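You operate a simulated robot arm through the tools that you are given. There is no shell and no other tool.

You run a simulated robot arm. Do the job below in one go: nothing can be reset, and whatever is moved stays where it is left.

Task
Change the tissue roll: empty core off, full roll on the peg.
Fine: slacken the black knob first and tighten it after; stand the core on the table's sink side.

The check looks at the end state, three seconds after you hand in, the way a careful person would. Anything else that was tipped, shoved, dropped, spilled or broken makes it a failure.

Robot
A 6-joint arm with a two-finger gripper, fixed in place. Base frame: the origin is on the floor under the middle of its stand, x ahead of it, y to its left, z up; the work surface is at about z = 0.8. Lengths are in m, angles in degrees, forces in N, time in s.
It reaches about 1.572 m from its shoulder. Its first joint turns from -166.0 to 166.0 degrees. Payload 2.45 kg.
Tool frame: the origin (TCP) lies between the finger pads and is the grasp point; the fingertips stand 0.02 m ahead of it; z points along the fingers, y is the line along which they close. The gripper opens to 0.14 m; its body begins 0.168 m behind the TCP.
Orientation is told as [roll, pitch, yaw] about the base's x, y, z axes, in that order, counted from this pose: with the fingers straight down and closing along the base's y, the tool's x points along the base's -x, its y along +y and its z along -z.

Tools
- The arm moves only by the tool servo_tool. Its argument "plan" is text: rows parted by semicolons, each of 7 numbers parted by spaces: the shift along the tool's x, y, z in m, then the turn, a rotation vector about the tool's x, y, z in degrees, then the closure, from 0 (fully open) to 1 (shut). In form: x y z ax ay az grip; .... A call has 1 to 20 rows; each row is the pose to reach, as a shift and turn from the pose commanded when the call began, along the tool's axes at that moment. A row lasts 0.2 s, in which the tool goes at most 0.05 m and 8.6 degrees; a call with a longer step from one row to the next is refused whole, and so is a gripper value outside its range. A pose out of reach is approached as far as the arm can. The call stops where the force on the tool passes 50 N (or 10 N more than at its start, if that is more) or the arm is blocked; 0.2 s more then pass. Each finger travels about 0.045 m/s and halts on what it meets, pressing with about 34 N; the grip force reading is that of the motor and also rises with nothing between the fingers. The clock runs only during rows and for 0.2 s after the last one: add rows that repeat a pose to give the fingers time. The reply holds the time, the measured pose of the TCP, the force on the tool along the base axes, the opening and the grip force, in the units named above and with some noise, with the torque about the TCP (base axes, N m) and any sound that the robot's microphone picked up, and new pictures: "show" is both (left out), scene, wrist or none.
- Cameras (640 x 400 px; columns grow to the right, rows downward): "scene" is fixed at [0.399, -0.6499, 1.4354]; the picture's right is [0.47, -0.88, 0.00], its down [-0.77, -0.41, -0.49] and it looks along [0.44, 0.23, -0.87] (base axes); focal length 214 px, centre (320, 200). "wrist" rides on the gripper at [0.078, 0.011, -0.209] in the tool frame; the picture's right is [-0.14, 0.99, 0.00], its down [-0.92, -0.13, -0.37] and it looks along [-0.37, -0.05, 0.93] (tool axes); focal length 280 px, centre (320, 200). There is no depth. A picture from a camera that has moved, and an enlarged one, comes with that camera's place and axes in the base frame and with its lens.
- inspect(camera, box): a new picture of the part [left, top, right, bottom] of that camera's present view, enlarged. It takes no simulated time.
- close_job(): hands the job in; it is judged then, once.

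Places have to be worked out from the pictures, the camera data and where the tool is seen. Open the gripper and draw the arm clear of the work before you hand the job in, unless the task says otherwise.

The tools are called after "Call:" as name(argument=value, ...) on one line, values as JSON. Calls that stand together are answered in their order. servo_tool: Moves the arm, as the interface text tells. Its arguments: {"type":"object","properties":{"plan":{"type":"string"},"show":{"type":"string","enum":["both","scene","wrist","none"]}},"required":["plan"]} The other tools are called the same way: inspect (camera, box) takes an enlarged picture of a part of a camera's view; close_job () hands the job in.

At the start:

```text
time: 0.0
tool_pos: [0.7291, 0.1694, 1.1237]
orientation: [0.0, 0.0, 0.0]
ft_force: [0.4, -0.1, -0.3]
wrist_torque: [-0.02, -0.03, 0.01]
opening: 0.1397
grip_force: 0.1
```

scene: 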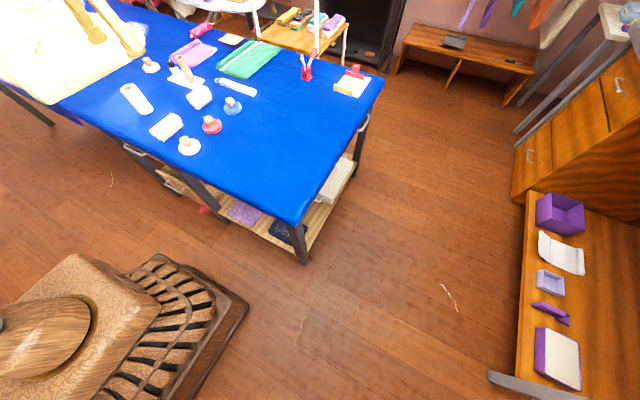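
wrist: 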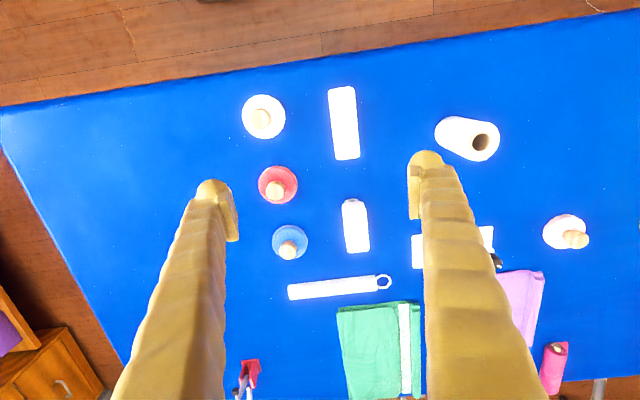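

I start by looking closer at the table from both cameras to find the roll holder, the black knob and the sink.

Call:
inspect(camera="scene", box=[80, 0, 300, 170])

Call:
inspect(camera="wrist", box=[220, 60, 620, 310])

Call:
inspect(camera="scene", box=[0, 0, 640, 400])

```text
2.35 times, centred on (190, 85) of scene
camera zoom: at [0.399, -0.6499, 1.4354], right [0.47, -0.88, 0.0], down [-0.77, -0.41, -0.49], along [0.44, 0.23, -0.87], focal length 505 px, centre (626, 471)
```

zoom: 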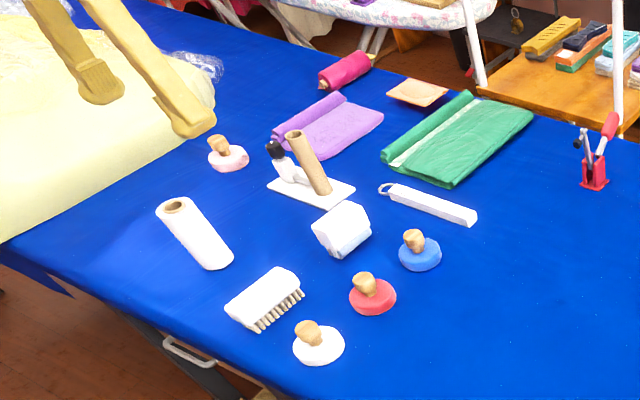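

```text
1.60 times, centred on (420, 185) of wrist
camera zoom: at [0.6516, 0.1812, 1.333], right [0.14, 0.99, 0.0], down [0.92, -0.13, 0.37], along [0.37, -0.05, -0.93], focal length 449 px, centre (160, 224)
```

zoom: 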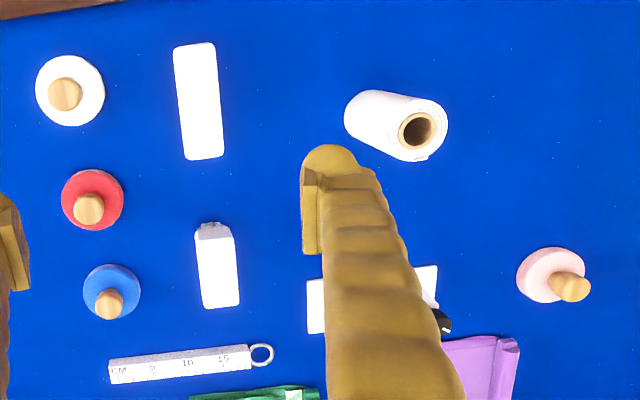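

```text
1.00 times, centred on (320, 200) of scene (not enlarged: the box is as wide or as high as the picture)
camera zoom: at [0.399, -0.6499, 1.4354], right [0.47, -0.88, 0.0], down [-0.77, -0.41, -0.49], along [0.44, 0.23, -0.87], focal length 214 px, centre (320, 200)
```

zoom: 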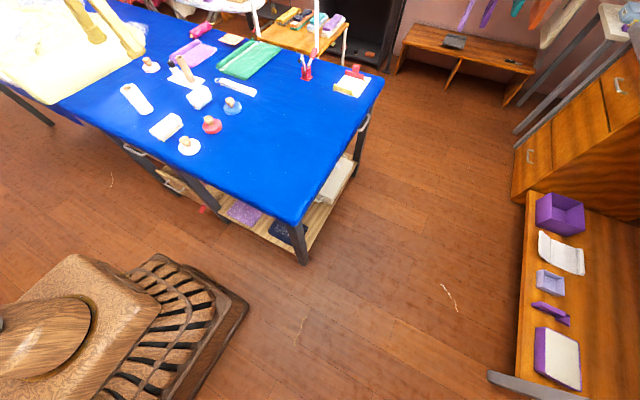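

The core stands on a peg of a white holder at the table's far middle, and the full roll stands to the near-left of it. I don't see the sink yet, so I tilt the hand up to look across the room.

Call:
servo_tool(plan="0 0 -0.02 0 -8 0 0; 0 0 -0.04 0 -16 0 0; 0 0 -0.06 0 -24 0 0; 0 0 -0.08 0 -32 0 0; 0 0 -0.10 0 -40 0 0; 0 0 -0.10 0 -48 0 0; 0 0 -0.10 0 -55 0 0", show="both")

```text
time: 1.6
tool_pos: [0.7299, 0.1703, 1.2243]
orientation: [0.1, -55.1, -0.1]
ft_force: [0.7, -1.2, -0.8]
wrist_torque: [0.01, 0.0, 0.0]
opening: 0.1398
grip_force: 0.0
camera wrist: at [0.514, 0.1817, 1.2797], right [0.08, 0.99, 0.11], down [0.23, -0.13, 0.97], along [0.97, -0.05, -0.23], focal length 280 px, centre (320, 200)
```

scene: 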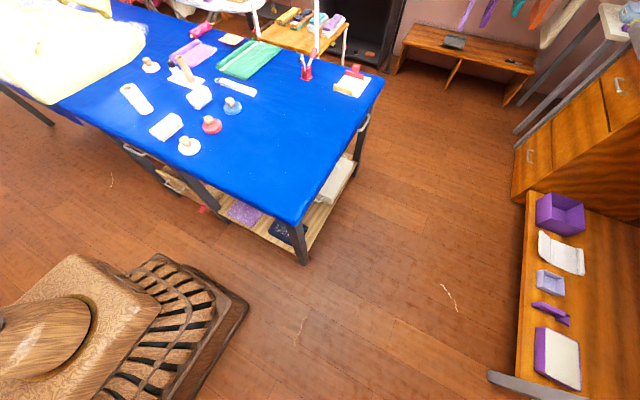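
wrist: 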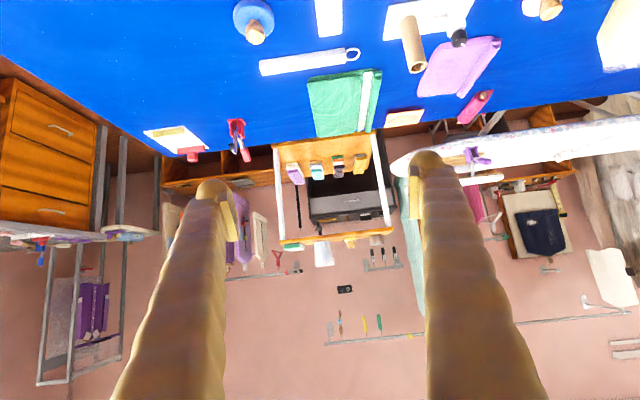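

No sink ahead (a workbench wall and an ironing board). I yaw the hand to the left about the vertical and look again.

Call:
servo_tool(plan="0 0 0 -6.55 0 -4.59 0; 0 0 0 -13.1 0 -9.18 0; 0 0 0 -19.66 0 -13.78 0; 0 0 0 -26.2 0 -18.37 0; 0 0 0 -32.76 0 -22.96 0; 0 0 0 -39.3 0 -27.55 0; 0 0 0 -45.86 0 -32.14 0; 0 0 0 -52.4 0 -36.74 0; 0 0 0 -58.0 0 -40.6 0", show="wrist")

```text
time: 3.6
tool_pos: [0.7297, 0.1703, 1.226]
orientation: [-0.2, -55.1, 70.9]
ft_force: [0.3, 0.4, 0.4]
wrist_torque: [-0.02, -0.01, -0.01]
opening: 0.14
grip_force: 0.0
out of reach, approached as far as the arm can: row 2, 3
camera wrist: at [0.6485, -0.0304, 1.2804], right [-0.91, 0.4, 0.11], down [0.19, 0.17, 0.97], along [0.37, 0.9, -0.23], focal length 280 px, centre (320, 200)
```

wrist: 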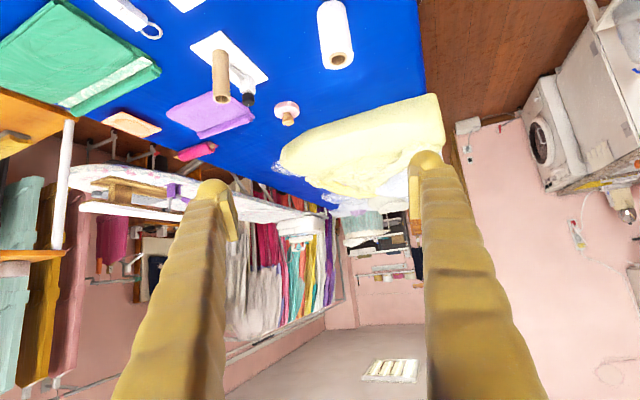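

A white appliance and a counter show on the left-near side; I zoom in on that and on the far end.

Call:
inspect(camera="wrist", box=[440, 0, 640, 250])

Call:
inspect(camera="wrist", box=[230, 150, 450, 300])

Call:
inspect(camera="wrist", box=[140, 0, 400, 150])

```text
1.60 times, centred on (540, 125) of wrist
camera zoom: at [0.6485, -0.0304, 1.2804], right [-0.91, 0.4, 0.11], down [0.19, 0.17, 0.97], along [0.37, 0.9, -0.23], focal length 449 px, centre (-32, 320)
```

zoom: 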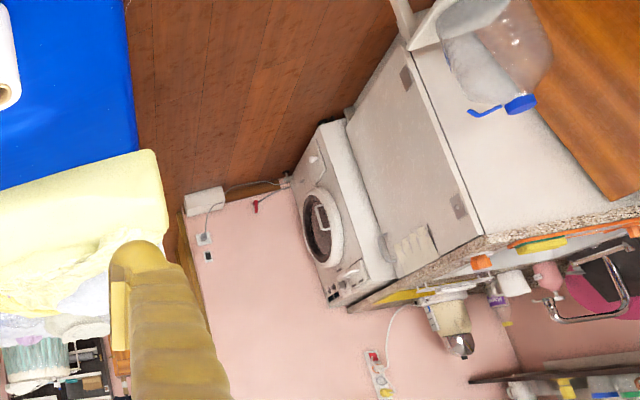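

```text
2.67 times, centred on (340, 225) of wrist
camera zoom: at [0.6485, -0.0304, 1.2804], right [-0.91, 0.4, 0.11], down [0.19, 0.17, 0.97], along [0.37, 0.9, -0.23], focal length 748 px, centre (267, 133)
```

zoom: 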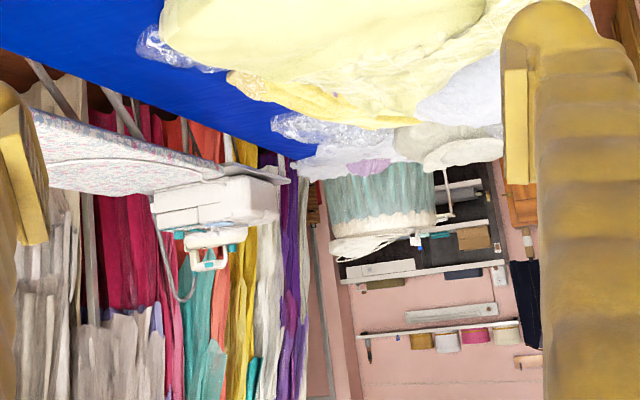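

```text
2.46 times, centred on (270, 75) of wrist
camera zoom: at [0.6485, -0.0304, 1.2804], right [-0.91, 0.4, 0.11], down [0.19, 0.17, 0.97], along [0.37, 0.9, -0.23], focal length 690 px, centre (443, 508)
```

zoom: 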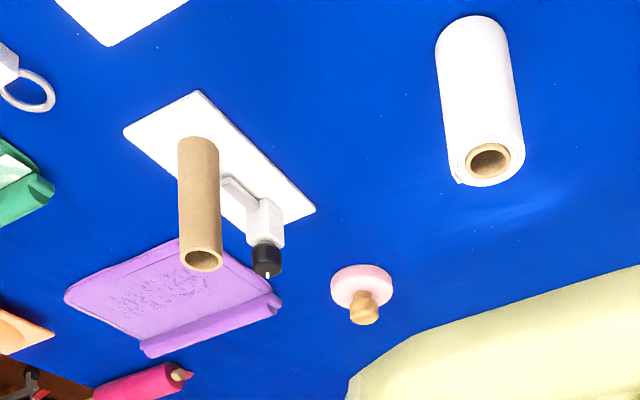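

There's a counter with a chrome tap-like tube to the left-rear. I turn further left to see whether that is the sink.

Call:
servo_tool(plan="0 0 0 -6.55 0 -4.59 0; 0 0 0 -13.1 0 -9.18 0; 0 0 0 -19.66 0 -13.78 0; 0 0 0 -26.2 0 -18.37 0; 0 0 0 -32.76 0 -22.96 0; 0 0 0 -39.3 0 -27.55 0", show="both")

```text
time: 5.0
tool_pos: [0.7302, 0.1695, 1.2245]
orientation: [0.0, -55.0, 118.9]
ft_force: [1.0, 0.5, 0.7]
wrist_torque: [-0.03, -0.02, -0.02]
opening: 0.1401
grip_force: 0.0
camera wrist: at [0.8242, -0.0248, 1.2803], right [-0.91, -0.41, 0.11], down [0.0, 0.26, 0.97], along [-0.42, 0.87, -0.23], focal length 280 px, centre (320, 200)
```

scene: 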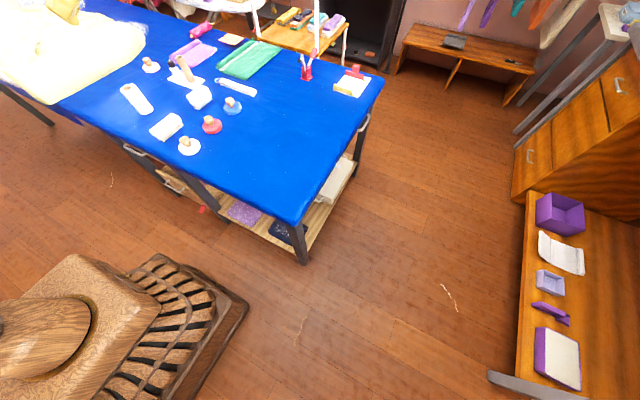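
wrist: 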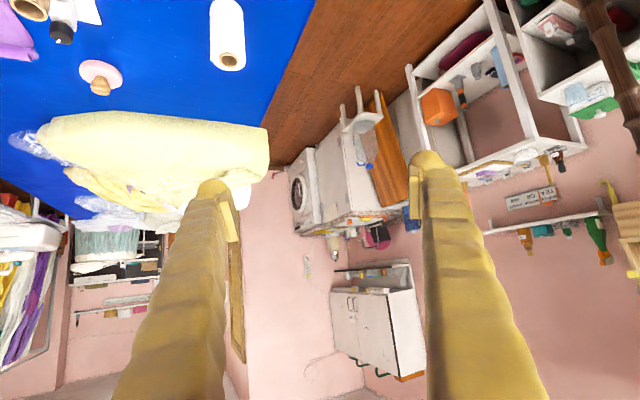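

Call:
inspect(camera="wrist", box=[270, 80, 450, 280])

Call:
inspect(camera="wrist", box=[400, 0, 640, 200])

```text
2.00 times, centred on (360, 180) of wrist
camera zoom: at [0.8242, -0.0248, 1.2803], right [-0.91, -0.41, 0.11], down [0.0, 0.26, 0.97], along [-0.42, 0.87, -0.23], focal length 561 px, centre (240, 240)
```

zoom: 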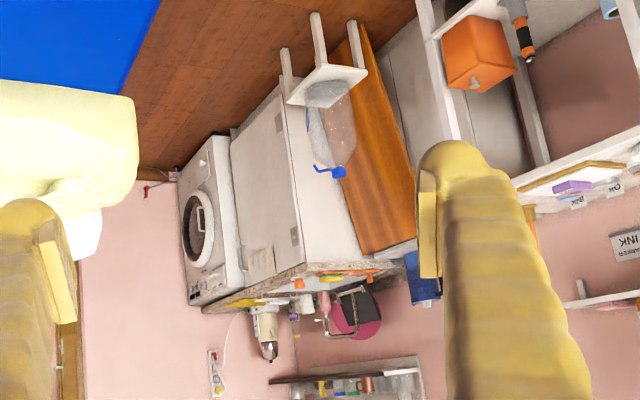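

```text
2.00 times, centred on (520, 100) of wrist
camera zoom: at [0.8242, -0.0248, 1.2803], right [-0.91, -0.41, 0.11], down [0.0, 0.26, 0.97], along [-0.42, 0.87, -0.23], focal length 561 px, centre (-80, 400)
```

zoom: 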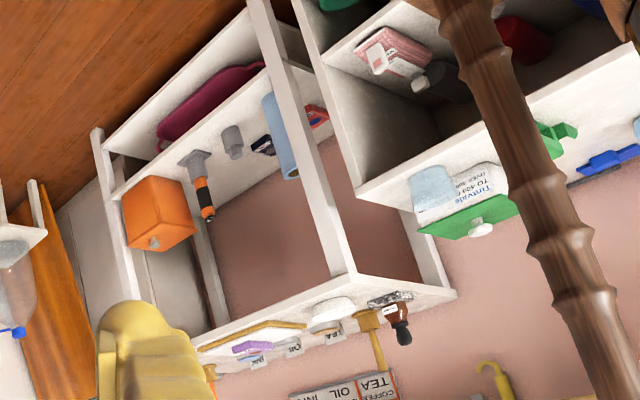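

The counter with the swan-neck tap, sponges and bottle lies at about (-0.6, 2.0), i.e. to the left/rear. I sweep to the right to make sure there's no other sink on that side.

Call:
servo_tool(plan="0 0 0 6.92 0 4.85 0; 0 0 0 13.84 0 9.7 0; 0 0 0 20.76 0 14.55 0; 0 0 0 27.68 0 19.4 0; 0 0 0 34.6 0 24.25 0; 0 0 0 41.52 0 29.1 0; 0 0 0 48.44 0 33.95 0; 0 0 0 55.36 0 38.8 0; 0 0 0 62.28 0 43.65 0; 0 0 0 69.2 0 48.5 0; 0 0 0 76.12 0 53.35 0; 0 0 0 83.04 0 58.2 0; 0 0 0 89.96 0 63.05 0; 0 0 0 96.88 0 67.9 0; 0 0 0 103.8 0 72.75 0; 0 0 0 110.72 0 77.6 0; 0 0 0 117.64 0 82.45 0; 0 0 0 124.56 0 87.3 0; 0 0 0 131.48 0 92.15 0; 0 0 0 138.4 0 97.0 0", show="wrist")

```text
time: 9.2
tool_pos: [0.7295, 0.1701, 1.2256]
orientation: [0.2, -54.9, -50.5]
ft_force: [0.2, -0.8, 0.2]
wrist_torque: [-0.01, 0.01, 0.03]
opening: 0.1398
grip_force: 0.1
out of reach, approached as far as the arm can: row 13, 14
camera wrist: at [0.6001, 0.3438, 1.281], right [0.81, 0.57, 0.11], down [0.04, -0.26, 0.97], along [0.58, -0.78, -0.23], focal length 280 px, centre (320, 200)
```

wrist: 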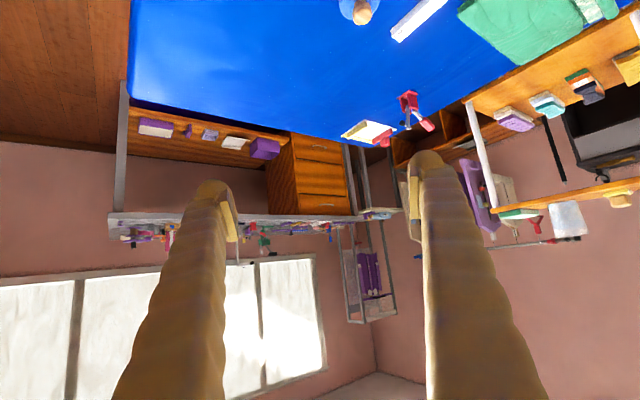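

The right side has a workbench under a window; I check that for any sink.

Call:
inspect(camera="wrist", box=[90, 100, 410, 290])

Call:
inspect(camera="scene", box=[500, 0, 640, 100])

```text
2.00 times, centred on (250, 195) of wrist
camera zoom: at [0.6001, 0.3438, 1.281], right [0.81, 0.57, 0.11], down [0.04, -0.26, 0.97], along [0.58, -0.78, -0.23], focal length 561 px, centre (460, 210)
```

zoom: 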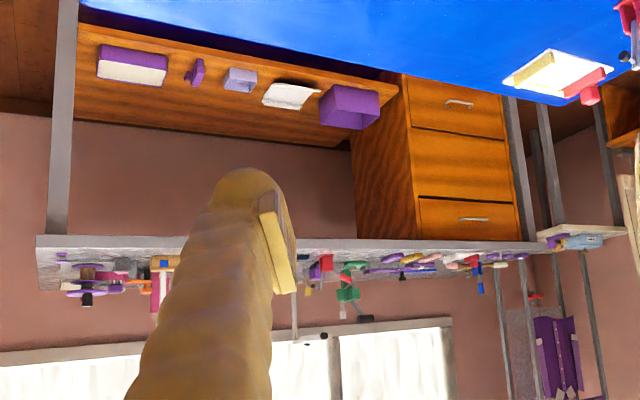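

```text
4.00 times, centred on (570, 50) of scene
camera zoom: at [0.399, -0.6499, 1.4354], right [0.47, -0.88, 0.0], down [-0.77, -0.41, -0.49], along [0.44, 0.23, -0.87], focal length 858 px, centre (-680, 800)
```

zoom: 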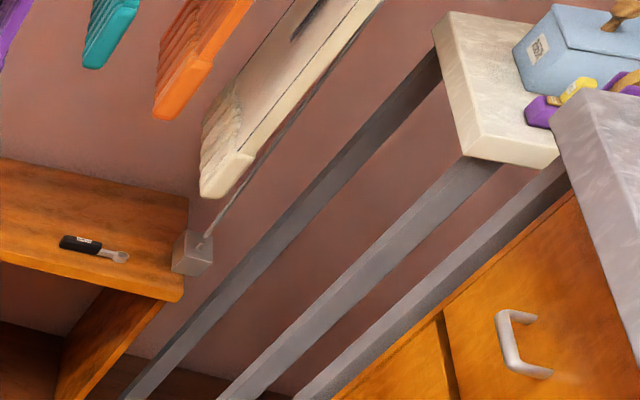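

No sink on the right, so the sink side is the left (+y, and toward the robot's rear). I turn the hand back to face forward.

Call:
servo_tool(plan="0 0 0 -6.9 0 -4.83 0; 0 0 0 -13.8 0 -9.67 0; 0 0 0 -20.7 0 -14.5 0; 0 0 0 -27.6 0 -19.33 0; 0 0 0 -34.5 0 -24.17 0; 0 0 0 -41.4 0 -29.0 0", show="none")

```text
time: 10.6
tool_pos: [0.7294, 0.1705, 1.2245]
orientation: [0.2, -55.1, 0.3]
ft_force: [0.3, 0.6, 0.3]
wrist_torque: [0.01, 0.02, 0.02]
opening: 0.14
grip_force: 0.0
```

Holder estimate: core axis near (1.008, 0.375), top z≈0.92; black knob near (1.02, 0.49, 0.85); full roll near (0.77, 0.43), top z≈0.89. I move over the holder with the fingers down to look closely.

Call:
servo_tool(plan="0.0005 0.029 0.031 0 6.9 0 0; 0.001 0.058 0.062 0 13.8 0 0; 0.0015 0.086 0.093 0 20.6 0 0; 0.002 0.115 0.124 0 27.5 0 0; 0.0025 0.144 0.154 0 34.4 0 0; 0.003 0.173 0.185 0 41.3 0 0; 0.0035 0.201 0.216 0 48.1 0 0; 0.004 0.23 0.247 0 55 0 0; 0.004 0.23 0.247 0 55 0 0", show="both")

```text
time: 12.6
tool_pos: [0.9312, 0.4035, 1.0794]
orientation: [-0.1, 0.0, 0.3]
ft_force: [0.1, 1.5, 0.1]
wrist_torque: [-0.01, 0.0, 0.0]
opening: 0.1399
grip_force: 0.1
camera wrist: at [0.8522, 0.4133, 1.2881], right [0.13, 0.99, 0.0], down [0.92, -0.12, 0.37], along [0.36, -0.05, -0.93], focal length 280 px, centre (320, 200)
```

scene: 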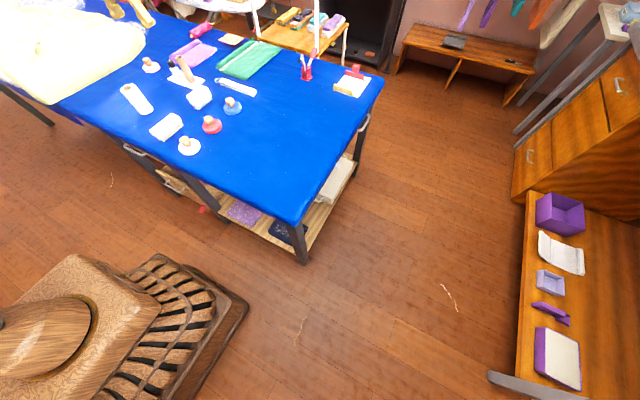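
wrist: 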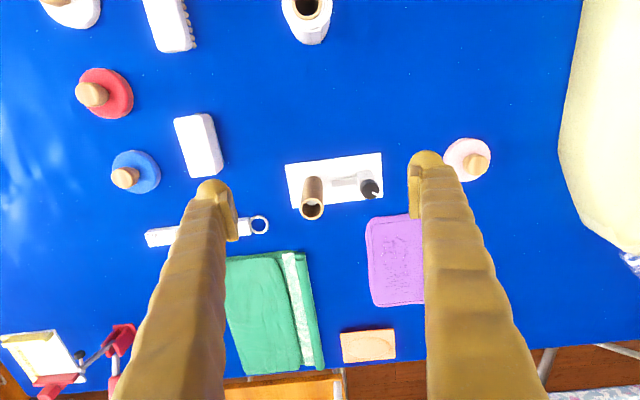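

Call:
inspect(camera="wrist", box=[270, 130, 400, 240])

Call:
inspect(camera="wrist", box=[260, 0, 520, 200])

Call:
inspect(camera="scene", box=[155, 45, 225, 100])

```text
3.64 times, centred on (335, 185) of wrist
camera zoom: at [0.8522, 0.4133, 1.2881], right [0.13, 0.99, 0.0], down [0.92, -0.12, 0.37], along [0.36, -0.05, -0.93], focal length 1020 px, centre (266, 254)
```

zoom: 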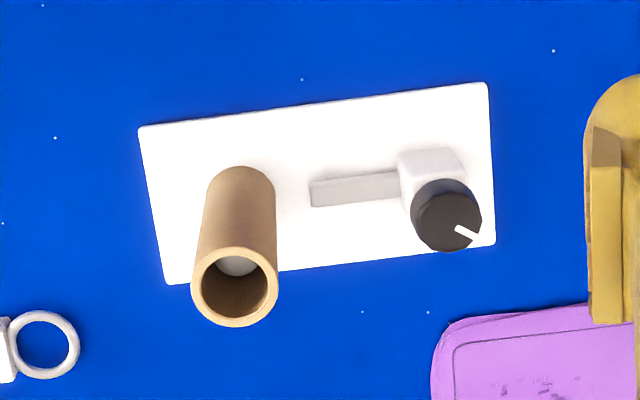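

```text
2.00 times, centred on (390, 100) of wrist
camera zoom: at [0.8522, 0.4133, 1.2881], right [0.13, 0.99, 0.0], down [0.92, -0.12, 0.37], along [0.36, -0.05, -0.93], focal length 561 px, centre (180, 400)
```

zoom: 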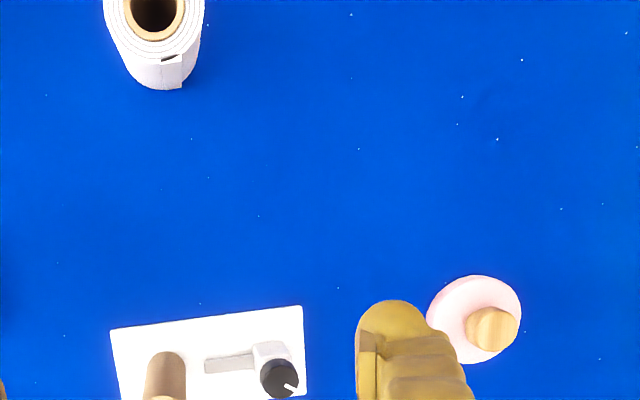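

```text
7.27 times, centred on (190, 72) of scene
camera zoom: at [0.399, -0.6499, 1.4354], right [0.47, -0.88, 0.0], down [-0.77, -0.41, -0.49], along [0.44, 0.23, -0.87], focal length 1560 px, centre (1266, 1127)
```

zoom: 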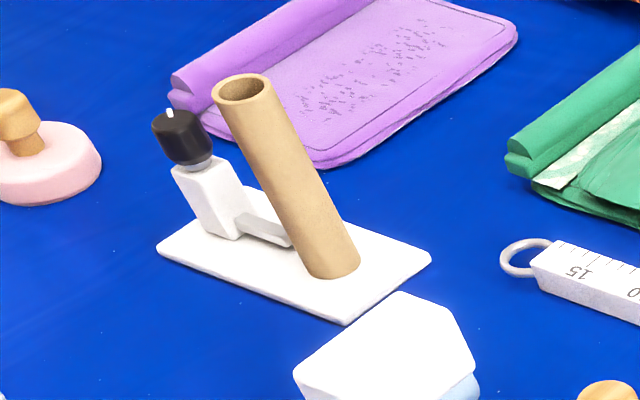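

The holder shows clearly: white plate, stubby peg inside the core, and a block with a vertical black knob (pointer mark on top) plus a bar toward the core. I move to an oblique close view to fix heights and see the mechanism.

Call:
servo_tool(plan="0.023 0.012 0.02 0 -7.5 0 0; 0.046 0.024 0.04 0 -15 0 0; 0.069 0.036 0.06 0 -22.5 0 0; 0.091 0.047 0.08 0 -30 0 0; 0.091 0.047 0.09 0 -37 0 0; 0.091 0.047 0.09 0 -37 0 0", show="wrist")

```text
time: 14.0
tool_pos: [0.838, 0.4478, 0.9914]
orientation: [0.1, -37.0, 0.2]
ft_force: [0.6, -0.5, 1.1]
wrist_torque: [0.0, 0.0, 0.02]
opening: 0.14
grip_force: 0.0
camera wrist: at [0.6492, 0.4579, 1.1112], right [0.1, 0.99, 0.08], down [0.51, -0.13, 0.85], along [0.85, -0.05, -0.52], focal length 280 px, centre (320, 200)
```

wrist: 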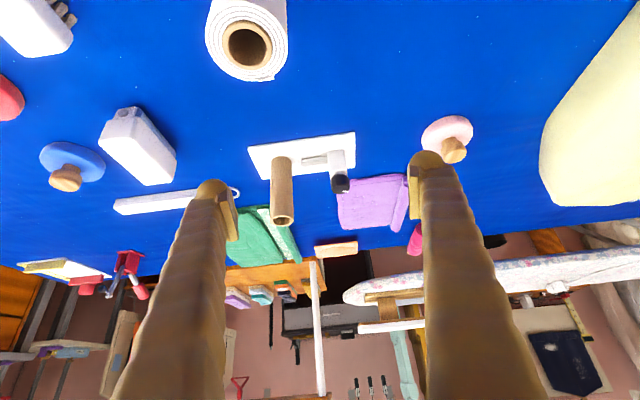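

Call:
inspect(camera="wrist", box=[240, 120, 370, 230])

Call:
inspect(camera="wrist", box=[180, 0, 310, 100])

```text
3.64 times, centred on (305, 175) of wrist
camera zoom: at [0.6492, 0.4579, 1.1112], right [0.1, 0.99, 0.08], down [0.51, -0.13, 0.85], along [0.85, -0.05, -0.52], focal length 1020 px, centre (374, 291)
```

zoom: 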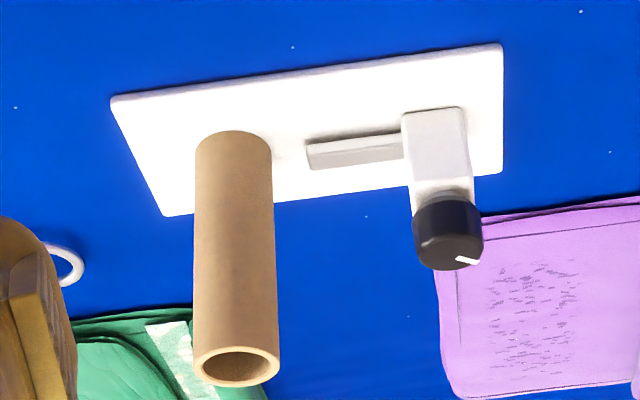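

```text
4.00 times, centred on (245, 50) of wrist
camera zoom: at [0.6492, 0.4579, 1.1112], right [0.1, 0.99, 0.08], down [0.51, -0.13, 0.85], along [0.85, -0.05, -0.52], focal length 1122 px, centre (620, 800)
```

zoom: 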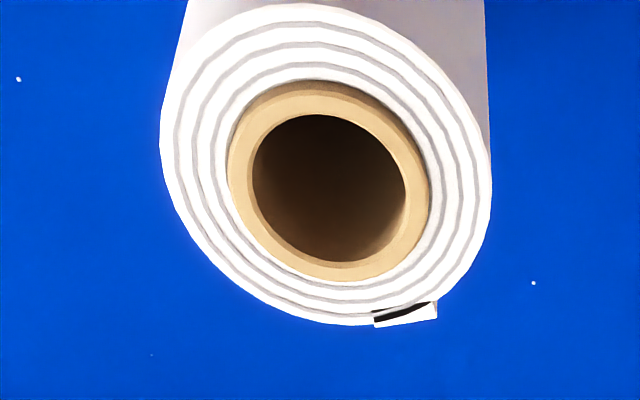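

Refined: core axis (1.012, 0.380), core z 0.809–0.919; knob centre (1.011, 0.471), z 0.857–0.877, diameter ≈0.03. I straighten the hand above the knob at a safe height to check alignment.

Call:
servo_tool(plan="-0.028 0.005 0.021 0 7.4 0 0; -0.055 0.009 0.042 0 14.8 0 0; -0.083 0.014 0.062 0 22.2 0 0; -0.110 0.018 0.083 0 29.6 0 0; -0.138 0.023 0.104 0 37 0 0; -0.138 0.023 0.104 0 37 0 0", show="wrist")

```text
time: 15.4
tool_pos: [1.012, 0.4715, 0.9911]
orientation: [0.0, 0.1, 0.3]
ft_force: [-0.4, 0.0, 0.1]
wrist_torque: [0.0, 0.01, 0.01]
opening: 0.14
grip_force: 0.1
camera wrist: at [0.9335, 0.4811, 1.2003], right [0.13, 0.99, 0.0], down [0.92, -0.12, 0.37], along [0.36, -0.05, -0.93], focal length 280 px, centre (320, 200)
```

wrist: 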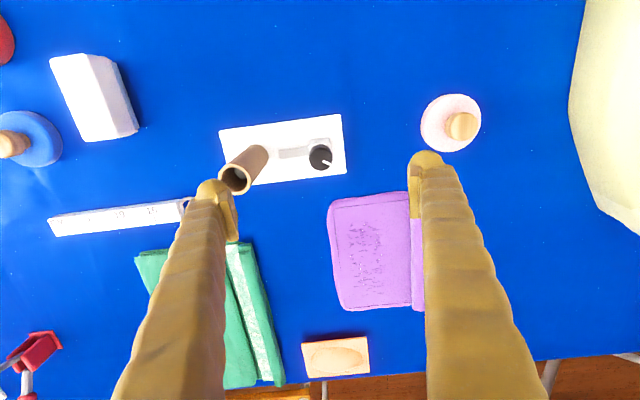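

Call:
inspect(camera="wrist", box=[210, 105, 350, 205])

```text
4.00 times, centred on (280, 155) of wrist
camera zoom: at [0.9335, 0.4811, 1.2003], right [0.13, 0.99, 0.0], down [0.92, -0.12, 0.37], along [0.36, -0.05, -0.93], focal length 1122 px, centre (480, 380)
```

zoom: 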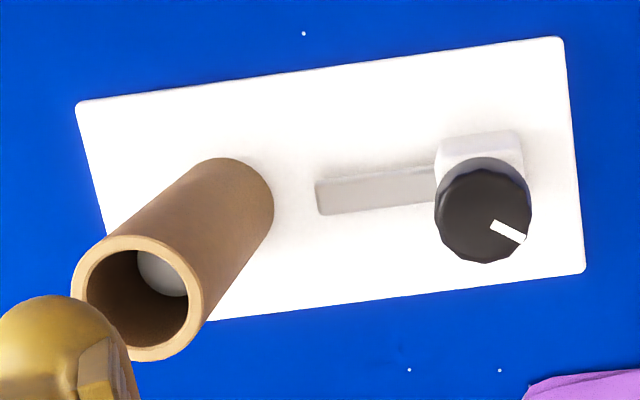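

Knob centre confirmed at (1.012, 0.473), pointer at about +53° from x. I turn the hand to yaw −75° so I'll have room for a counter-clockwise turn, and half-close the fingers.

Call:
servo_tool(plan="0 0 0 0 0 8.4 0.1; 0 0 0 0 0 16.8 0.2; 0 0 0 0 0 25.2 0.3; 0 0 0 0 0 33.6 0.4; 0 0 0 0 0 42 0.5; 0 0 0 0 0 50.4 0.55; 0 0 0 0 0 58.8 0.6; 0 0.0015 0.02 0 0 67.2 0.6; 0 0.0015 0.05 0 0 75 0.6; 0 0.0015 0.06 0 0 75 0.6; 0 0.0015 0.06 0 0 75 0.6", show="wrist")

```text
time: 17.8
tool_pos: [1.0103, 0.4723, 0.9284]
orientation: [-0.1, 0.0, -74.7]
ft_force: [0.4, 0.0, -0.2]
wrist_torque: [0.0, 0.0, 0.01]
opening: 0.0559
grip_force: 0.0
camera wrist: at [0.9992, 0.5514, 1.1371], right [0.99, 0.13, 0.0], down [0.12, -0.92, 0.37], along [0.05, -0.37, -0.93], focal length 280 px, centre (320, 200)
```

wrist: 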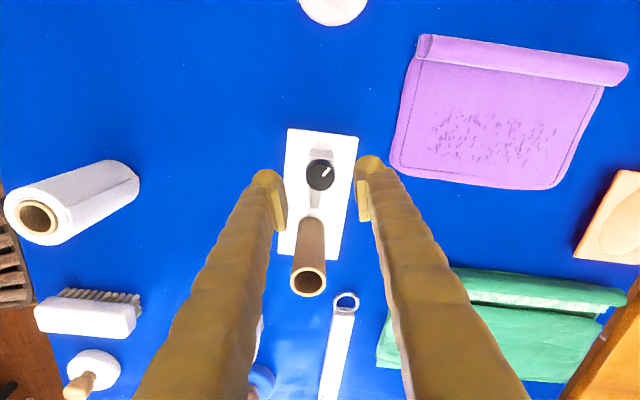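

The knob sits right at the predicted spot between the fingers. A quick zoom to check centring before descending.

Call:
inspect(camera="wrist", box=[260, 120, 380, 220])

```text
4.00 times, centred on (320, 170) of wrist
camera zoom: at [0.9992, 0.5514, 1.1371], right [0.99, 0.13, 0.0], down [0.12, -0.92, 0.37], along [0.05, -0.37, -0.93], focal length 1122 px, centre (320, 320)
```

zoom: 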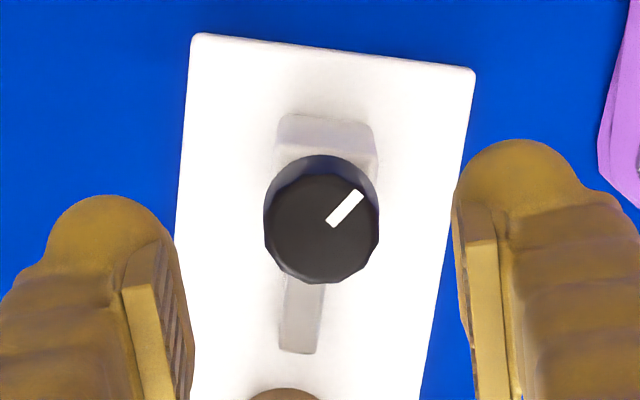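

Centred well laterally; knob is about 1 mm toward −y. I descend so the fingertips reach z≈0.861 and close on the knob.

Call:
servo_tool(plan="-0.001 0 0.025 0 0 0 0.6; -0.001 0 0.047 0 0 0 0.6; -0.001 0 0.047 0 0 0 0.7; -0.001 0 0.047 0 0 0 0.78; -0.001 0 0.047 0 0 0 0.9; -0.001 0 0.047 0 0 0 0.9", show="wrist")

```text
time: 19.2
tool_pos: [1.0098, 0.4701, 0.8817]
orientation: [0.1, -0.1, -74.7]
ft_force: [26.4, 8.8, -4.7]
wrist_torque: [0.12, -0.32, -0.05]
opening: 0.0274
grip_force: 38.1
camera wrist: at [0.9996, 0.5485, 1.09], right [0.99, 0.13, 0.0], down [0.12, -0.92, 0.37], along [0.05, -0.36, -0.93], focal length 280 px, centre (320, 200)
```

wrist: 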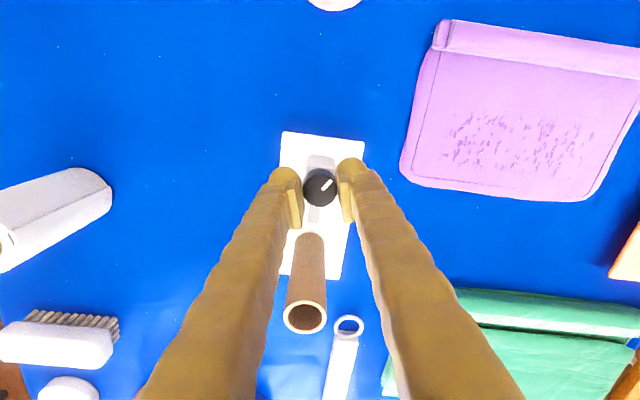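

The grip holds the knob (opening 27 mm) but there's a 27 N side force along the closing line, so the knob is slightly toward +x of my centre. I shift the hand 1.5 mm that way to relieve it.

Call:
servo_tool(plan="0 0.0008 0 0 0 0 0.9; 0 0.0015 0 0 0 0 0.9", show="none")

```text
time: 19.8
tool_pos: [1.0106, 0.4705, 0.8805]
orientation: [-0.3, 0.0, -74.7]
ft_force: [-10.3, -21.4, 3.5]
wrist_torque: [-0.09, 0.16, -0.03]
opening: 0.0274
grip_force: 44.8
```

Now it overshoots a little (−15 N along closing, −18 N across). I back off about half a millimetre in both directions.

Call:
servo_tool(plan="-0.0007 -0.0005 0 0 0 0 0.9; -0.0007 -0.0005 0 0 0 0 0.9", show="none")

```text
time: 20.4
tool_pos: [1.0094, 0.4711, 0.8822]
orientation: [0.0, 0.1, -74.7]
ft_force: [-20.4, -23.3, -1.6]
wrist_torque: [-0.42, 0.2, 0.07]
opening: 0.0276
grip_force: 45.0
```

Readings are hysteretic, so I open slightly and re-grip at this commanded spot to get a clean centring reading.

Call:
servo_tool(plan="0 0 0 0 0 0 0.72; 0 0 0 0 0 0 0.72; 0 0 0 0 0 0 0.72", show="none")

Call:
servo_tool(plan="0 0 0 0 0 0 0.78; 0 0 0 0 0 0 0.9; 0 0 0 0 0 0 0.9", show="none")

```text
time: 21.2
tool_pos: [1.0107, 0.4706, 0.882]
orientation: [0.1, 0.0, -74.6]
ft_force: [-1.4, -0.1, -0.2]
wrist_torque: [-0.01, 0.01, 0.0]
opening: 0.0391
grip_force: 0.0
```

```text
time: 22.0
tool_pos: [1.01, 0.4702, 0.8814]
orientation: [0.0, 0.0, -74.7]
ft_force: [-22.1, -7.4, 4.0]
wrist_torque: [-0.04, 0.25, 0.06]
opening: 0.0276
grip_force: 37.7
```

Clean reading: centre lies about 0.45 mm back along the closing direction. I release, turn the hand 90° around the knob, and grip once to find the centre along the other axis too.

Call:
servo_tool(plan="0 -0.00045 0 0 0 0 0.7; 0 -0.00045 0 0 0 0 0.65; 0 -0.00045 0 0 0 -8.2 0.65; 0 -0.00045 0 0 0 -16.4 0.65; 0 -0.00045 0 0 0 -24.6 0.65; 0 -0.00045 0 0 0 -32.8 0.65; 0 -0.00045 0 0 0 -41 0.65; 0 -0.00045 0 0 0 -49.2 0.65; 0 -0.00045 0 0 0 -57.4 0.65; 0 -0.00045 0 0 0 -65.6 0.65; 0 -0.00045 0 0 0 -73.8 0.65; 0 -0.00045 0 0 0 -82 0.65; 0 -0.00045 0 0 0 -90 0.65; 0 -0.00045 0 0 0 -90 0.75; 0 -0.00045 0 0 0 -90 0.8; 0 -0.00045 0 0 0 -90 0.9; 0 -0.00045 0 0 0 -90 0.9", show="none")

```text
time: 25.6
tool_pos: [1.0116, 0.472, 0.8828]
orientation: [0.0, -0.1, 15.3]
ft_force: [-1.5, 9.2, -1.8]
wrist_torque: [0.13, -0.04, 0.08]
opening: 0.0269
grip_force: 39.1
```

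Only 9 N off here (≈0.2 mm), so the axis is found. I release, swing back to yaw −85°, and re-grip ready to turn counter-clockwise.

Call:
servo_tool(plan="0 0.0002 0 0 0 0 0.7; 0 0.0002 0 0 0 0 0.65; 0 0.0002 0 0 0 8.3 0.65; 0 0.0002 0 0 0 16.6 0.65; 0 0.0002 0 0 0 25 0.65; 0 0.0002 0 0 0 33.3 0.65; 0 0.0002 0 0 0 41.6 0.65; 0 0.0002 0 0 0 50 0.65; 0 0.0002 0 0 0 58.3 0.65; 0 0.0002 0 0 0 66.6 0.65; 0 0.0002 0 0 0 75 0.65; 0 0.0002 0 0 0 83.3 0.65; 0 0.0002 0 0 0 91.6 0.65; 0 0.0002 0 0 0 100 0.65; 0 0.0002 0 0 0 100 0.75; 0 0.0002 0 0 0 100 0.8; 0 0.0002 0 0 0 100 0.95; 0 0.0002 0 0 0 100 0.95", show="wrist")

```text
time: 29.4
tool_pos: [1.0097, 0.4707, 0.8834]
orientation: [0.0, 0.0, -84.7]
ft_force: [-39.3, -10.2, 4.0]
wrist_torque: [-0.1, 0.46, -0.02]
opening: 0.0274
grip_force: 37.5
camera wrist: at [1.0142, 0.5509, 1.0913], right [1.0, -0.05, 0.0], down [-0.04, -0.93, 0.37], along [-0.02, -0.37, -0.93], focal length 280 px, centre (320, 200)
```

wrist: 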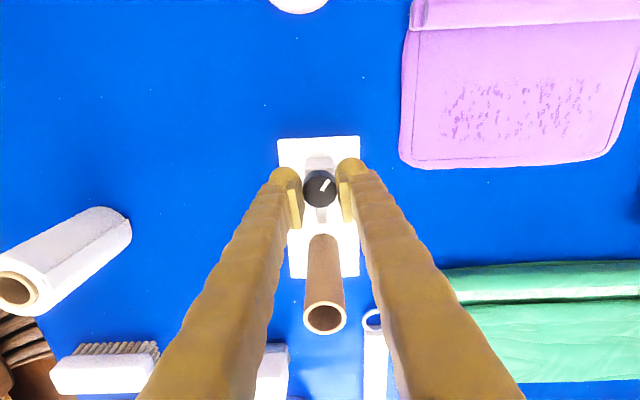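

There's −39 N along the closing line at this angle, so I ease the hand about 0.7 mm toward −x while holding.

Call:
servo_tool(plan="0 -0.0004 0 0 0 0 0.95; 0 -0.0007 0 0 0 0 0.95; 0 -0.0007 0 0 0 0 0.95", show="none")

```text
time: 30.2
tool_pos: [1.0095, 0.4718, 0.8823]
orientation: [-0.1, 0.1, -84.7]
ft_force: [-47.2, -5.3, -8.5]
wrist_torque: [0.02, 0.45, -0.03]
opening: 0.0271
grip_force: 45.3
```

The reading didn't ease; I hold still for a moment to see whether it is jitter or a steady force.

Call:
servo_tool(plan="0 0 0 0 0 0 0.95", show="none")

Call:
servo_tool(plan="0 -0.0004 0 0 0 0 0.95", show="none")

```text
time: 30.6
tool_pos: [1.0105, 0.4713, 0.8822]
orientation: [-0.1, 0.0, -84.7]
ft_force: [-51.4, -5.5, -12.7]
wrist_torque: [-0.02, 0.47, -0.04]
opening: 0.027
grip_force: 45.0
```

```text
time: 31.0
tool_pos: [1.0102, 0.4716, 0.8822]
orientation: [0.0, 0.0, -84.8]
ft_force: [-37.6, -4.4, -18.2]
wrist_torque: [-0.08, 0.3, -0.02]
opening: 0.0274
grip_force: 45.4
```

It responds at about 35 N/mm with some creep. I move another 1 mm toward −x to take the rest off.

Call:
servo_tool(plan="0 -0.0005 0.0003 0 0 0 0.95; 0 -0.001 0.0005 0 0 0 0.95", show="none")

```text
time: 31.6
tool_pos: [1.0106, 0.4715, 0.881]
orientation: [0.0, 0.1, -84.7]
ft_force: [-7.9, 3.2, -18.6]
wrist_torque: [0.0, 0.08, 0.03]
opening: 0.0269
grip_force: 44.7
```

Side force is now small. I turn the knob 30° counter-clockwise (viewed from above) and watch the torque.

Call:
servo_tool(plan="0 0 0 0 0 -5 0.95; 0 0 0 0 0 -10 0.95; 0 0 0 0 0 -15 0.95; 0 0 0 0 0 -20 0.95; 0 0 0 0 0 -25 0.95; 0 0 0 0 0 -30 0.95", show="wrist")

```text
time: 33.0
tool_pos: [1.0098, 0.4718, 0.884]
orientation: [0.1, -0.1, -54.6]
ft_force: [21.8, 3.6, 1.9]
wrist_torque: [-0.02, -0.29, -0.02]
opening: 0.0271
grip_force: 44.7
camera wrist: at [0.973, 0.5418, 1.0915], right [0.89, 0.46, 0.0], down [0.43, -0.83, 0.37], along [0.17, -0.33, -0.93], focal length 280 px, centre (320, 200)
```

wrist: 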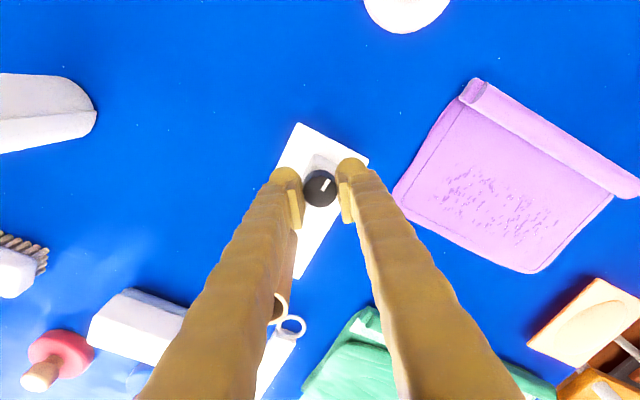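

The mark turns with the hand: the knob rotates freely counter-clockwise. I continue another 60°, trimming the side force.

Call:
servo_tool(plan="-0.0003 0.0004 0 0 0 -6 0.95; -0.0003 0.0004 0 0 0 -12 0.95; -0.0003 0.0004 0 0 0 -18 0.95; -0.0003 0.0004 0 0 0 -24 0.95; -0.0003 0.0004 0 0 0 -30 0.95; -0.0003 0.0004 0 0 0 -36 0.95; -0.0003 0.0004 0 0 0 -42 0.95; -0.0003 0.0004 0 0 0 -48 0.95; -0.0003 0.0004 0 0 0 -54 0.95; -0.0003 0.0004 0 0 0 -60 0.95", show="wrist")

```text
time: 35.2
tool_pos: [1.0096, 0.4715, 0.881]
orientation: [-0.1, 0.1, 5.5]
ft_force: [-3.0, 9.1, 15.3]
wrist_torque: [0.16, 0.04, -0.19]
opening: 0.0271
grip_force: 44.6
camera wrist: at [0.9308, 0.4754, 1.0895], right [0.04, 1.0, 0.0], down [0.93, -0.04, 0.37], along [0.37, -0.02, -0.93], focal length 280 px, centre (320, 200)
```

wrist: 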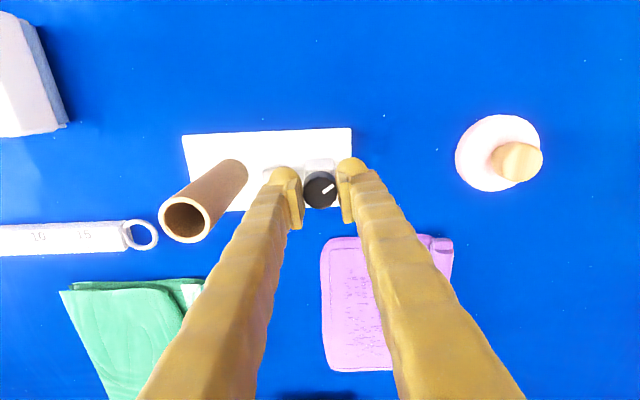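

The mark has shifted a bit relative to the fingers and torque rose to −0.19, maybe a stop. I zoom in.

Call:
inspect(camera="wrist", box=[170, 110, 370, 250])

```text
2.86 times, centred on (270, 180) of wrist
camera zoom: at [0.9308, 0.4754, 1.0895], right [0.04, 1.0, 0.0], down [0.93, -0.04, 0.37], along [0.37, -0.02, -0.93], focal length 801 px, centre (463, 257)
```

zoom: 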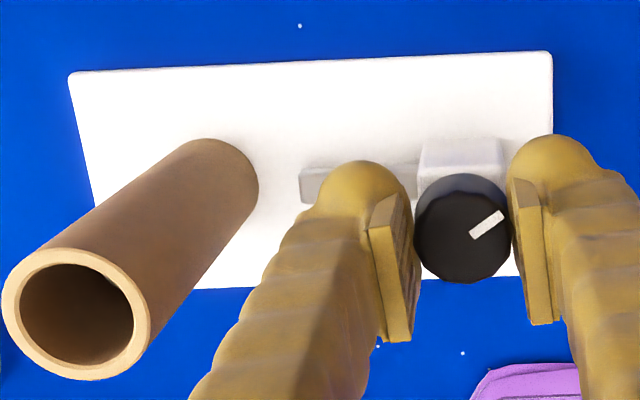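

The mark went from about 51° to about 124°, i.e. ~73° counter-clockwise for 90° commanded, which hints at an end stop. I push 16° more to see whether it moves any further.

Call:
servo_tool(plan="0 0 0 0 0 -4 0.95; 0 0 0 0 0 -8 0.95; 0 0 0 0 0 -12 0.95; 0 0 0 0 0 -16 0.95", show="wrist")

Call:
inspect(camera="wrist", box=[170, 110, 370, 250])

```text
time: 36.2
tool_pos: [1.0093, 0.4715, 0.8802]
orientation: [0.0, 0.1, 21.3]
ft_force: [-3.0, 9.0, -5.3]
wrist_torque: [0.14, -0.11, -0.44]
opening: 0.0276
grip_force: 45.2
camera wrist: at [0.9323, 0.4534, 1.0896], right [-0.23, 0.97, 0.0], down [0.9, 0.22, 0.37], along [0.36, 0.09, -0.93], focal length 280 px, centre (320, 200)
```

wrist: 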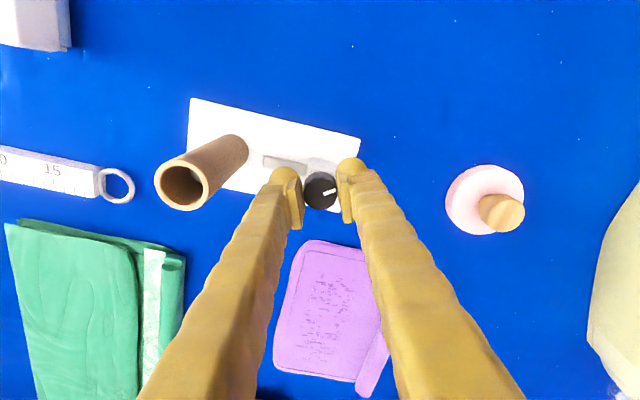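

```text
2.86 times, centred on (270, 180) of wrist
camera zoom: at [0.9323, 0.4534, 1.0896], right [-0.23, 0.97, 0.0], down [0.9, 0.22, 0.37], along [0.36, 0.09, -0.93], focal length 801 px, centre (463, 257)
```

zoom: 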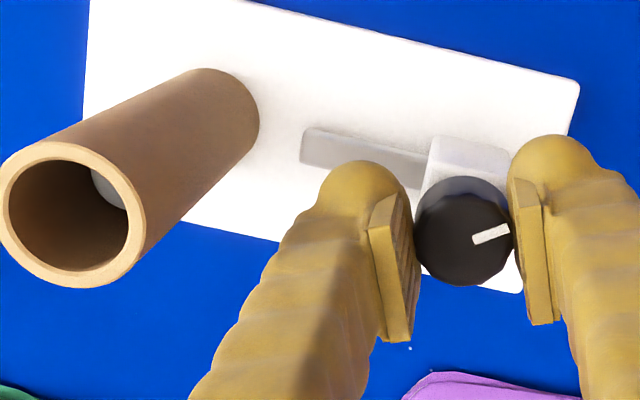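

The knob stays at ~120° and the torque climbs to −0.44, so that's the slack end stop (≈70° of travel), and the bar has drawn back a couple of millimetres. I open the fingers and rise straight up.

Call:
servo_tool(plan="0 0 0 0 0 3 0.8; 0 0 0 0 0 3 0.65; 0 0 0 0 0 3 0.6; 0 0 -0.03 0 0 3 0.55; 0 0 -0.07 0 0 3 0.5; 0 0 -0.11 0 0 3 0.4; 0 0 -0.15 0 0 0 0.3; 0 0 -0.2 0 0 0 0.2; 0 0 -0.2 0 0 0 0.2", show="wrist")

```text
time: 38.2
tool_pos: [1.0055, 0.4723, 1.0822]
orientation: [0.0, 0.0, 21.3]
ft_force: [0.4, 0.1, -1.0]
wrist_torque: [-0.01, -0.01, 0.0]
opening: 0.1119
grip_force: 0.1
camera wrist: at [0.9292, 0.455, 1.2909], right [-0.23, 0.97, 0.0], down [0.9, 0.22, 0.37], along [0.36, 0.09, -0.93], focal length 280 px, centre (320, 200)
```

wrist: 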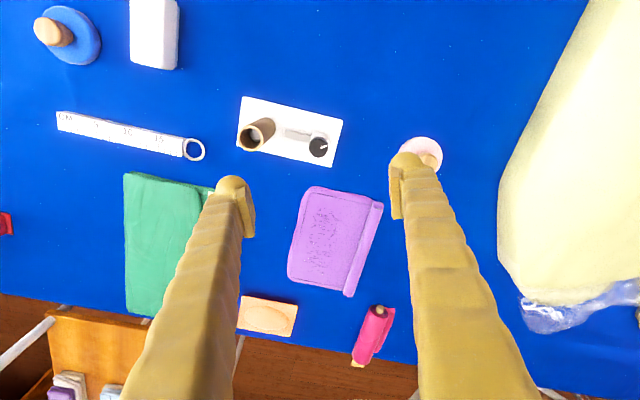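

Knob released cleanly with the pointer at its slack angle. Before handling the core I look left once more, from higher up, to pin down the sink and the table's left end.

Call:
servo_tool(plan="0 0 -0.03 0 0 -8 0; 0 0 -0.06 0 0 -16 0; 0 0 -0.09 0 0 -24 0; 0 0 -0.12 0 0 -32 0; 0 0 -0.15 0 0 -40 0; 0 0 -0.17 0 0 -48 0; 0 0 -0.18 0 0 -56 0; 0 0 -0.18 0 0 -64 0; 0 0 -0.18 0 0 -72 0", show="none")

Call:
servo_tool(plan="0 0 0 0 -8 0 0; 0 0 0 0 -16 0 0; 0 0 0 0 -24 0 0; 0 0 0 0 -32 0 0; 0 0 0 0 -40 0 0", show="wrist")

```text
time: 40.2
tool_pos: [0.9937, 0.4668, 1.2519]
orientation: [-0.1, -0.1, 93.4]
ft_force: [-0.6, 0.0, 1.7]
wrist_torque: [0.04, -0.05, -0.01]
opening: 0.14
grip_force: 0.0
out of reach, approached as far as the arm can: row 5, 6, 7, 8, 9
```

```text
time: 41.4
tool_pos: [0.9936, 0.4654, 1.253]
orientation: [-0.1, -40.1, 93.2]
ft_force: [-0.2, -0.1, 1.3]
wrist_torque: [-0.05, -0.04, -0.03]
opening: 0.1401
grip_force: 0.1
camera wrist: at [0.9938, 0.2706, 1.3621], right [-0.99, 0.05, 0.09], down [0.1, 0.47, 0.88], along [0.0, 0.88, -0.48], focal length 280 px, centre (320, 200)
```

wrist: 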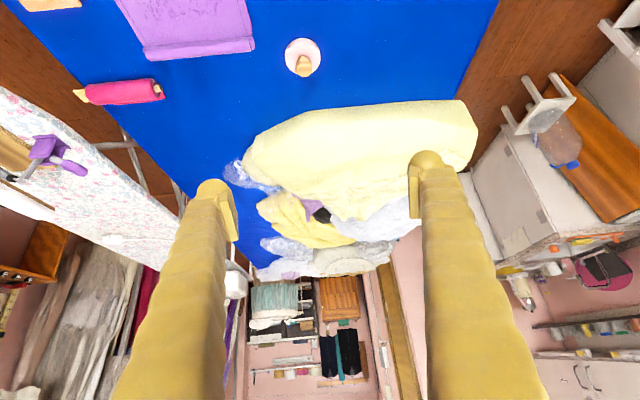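

Call:
inspect(camera="wrist", box=[460, 60, 640, 340])

Call:
inspect(camera="wrist", box=[160, 60, 480, 300])

```text
1.43 times, centred on (550, 200) of wrist
camera zoom: at [0.9938, 0.2706, 1.3621], right [-0.99, 0.05, 0.09], down [0.1, 0.47, 0.88], along [0.0, 0.88, -0.48], focal length 401 px, centre (-9, 200)
```

zoom: 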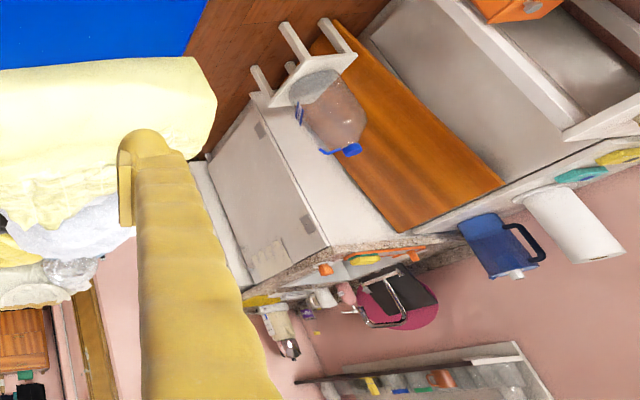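

```text
1.67 times, centred on (320, 180) of wrist
camera zoom: at [0.9938, 0.2706, 1.3621], right [-0.99, 0.05, 0.09], down [0.1, 0.47, 0.88], along [0.0, 0.88, -0.48], focal length 467 px, centre (320, 233)
```

zoom: 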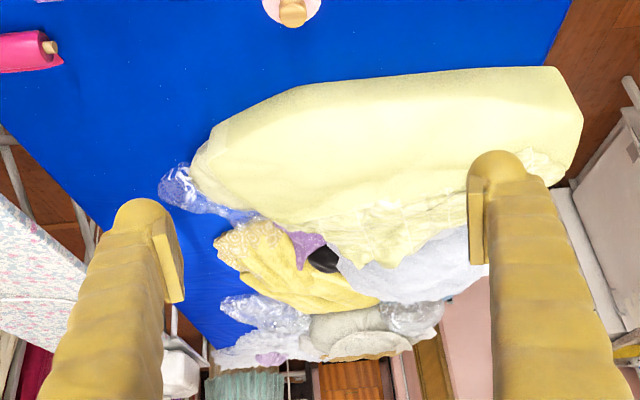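

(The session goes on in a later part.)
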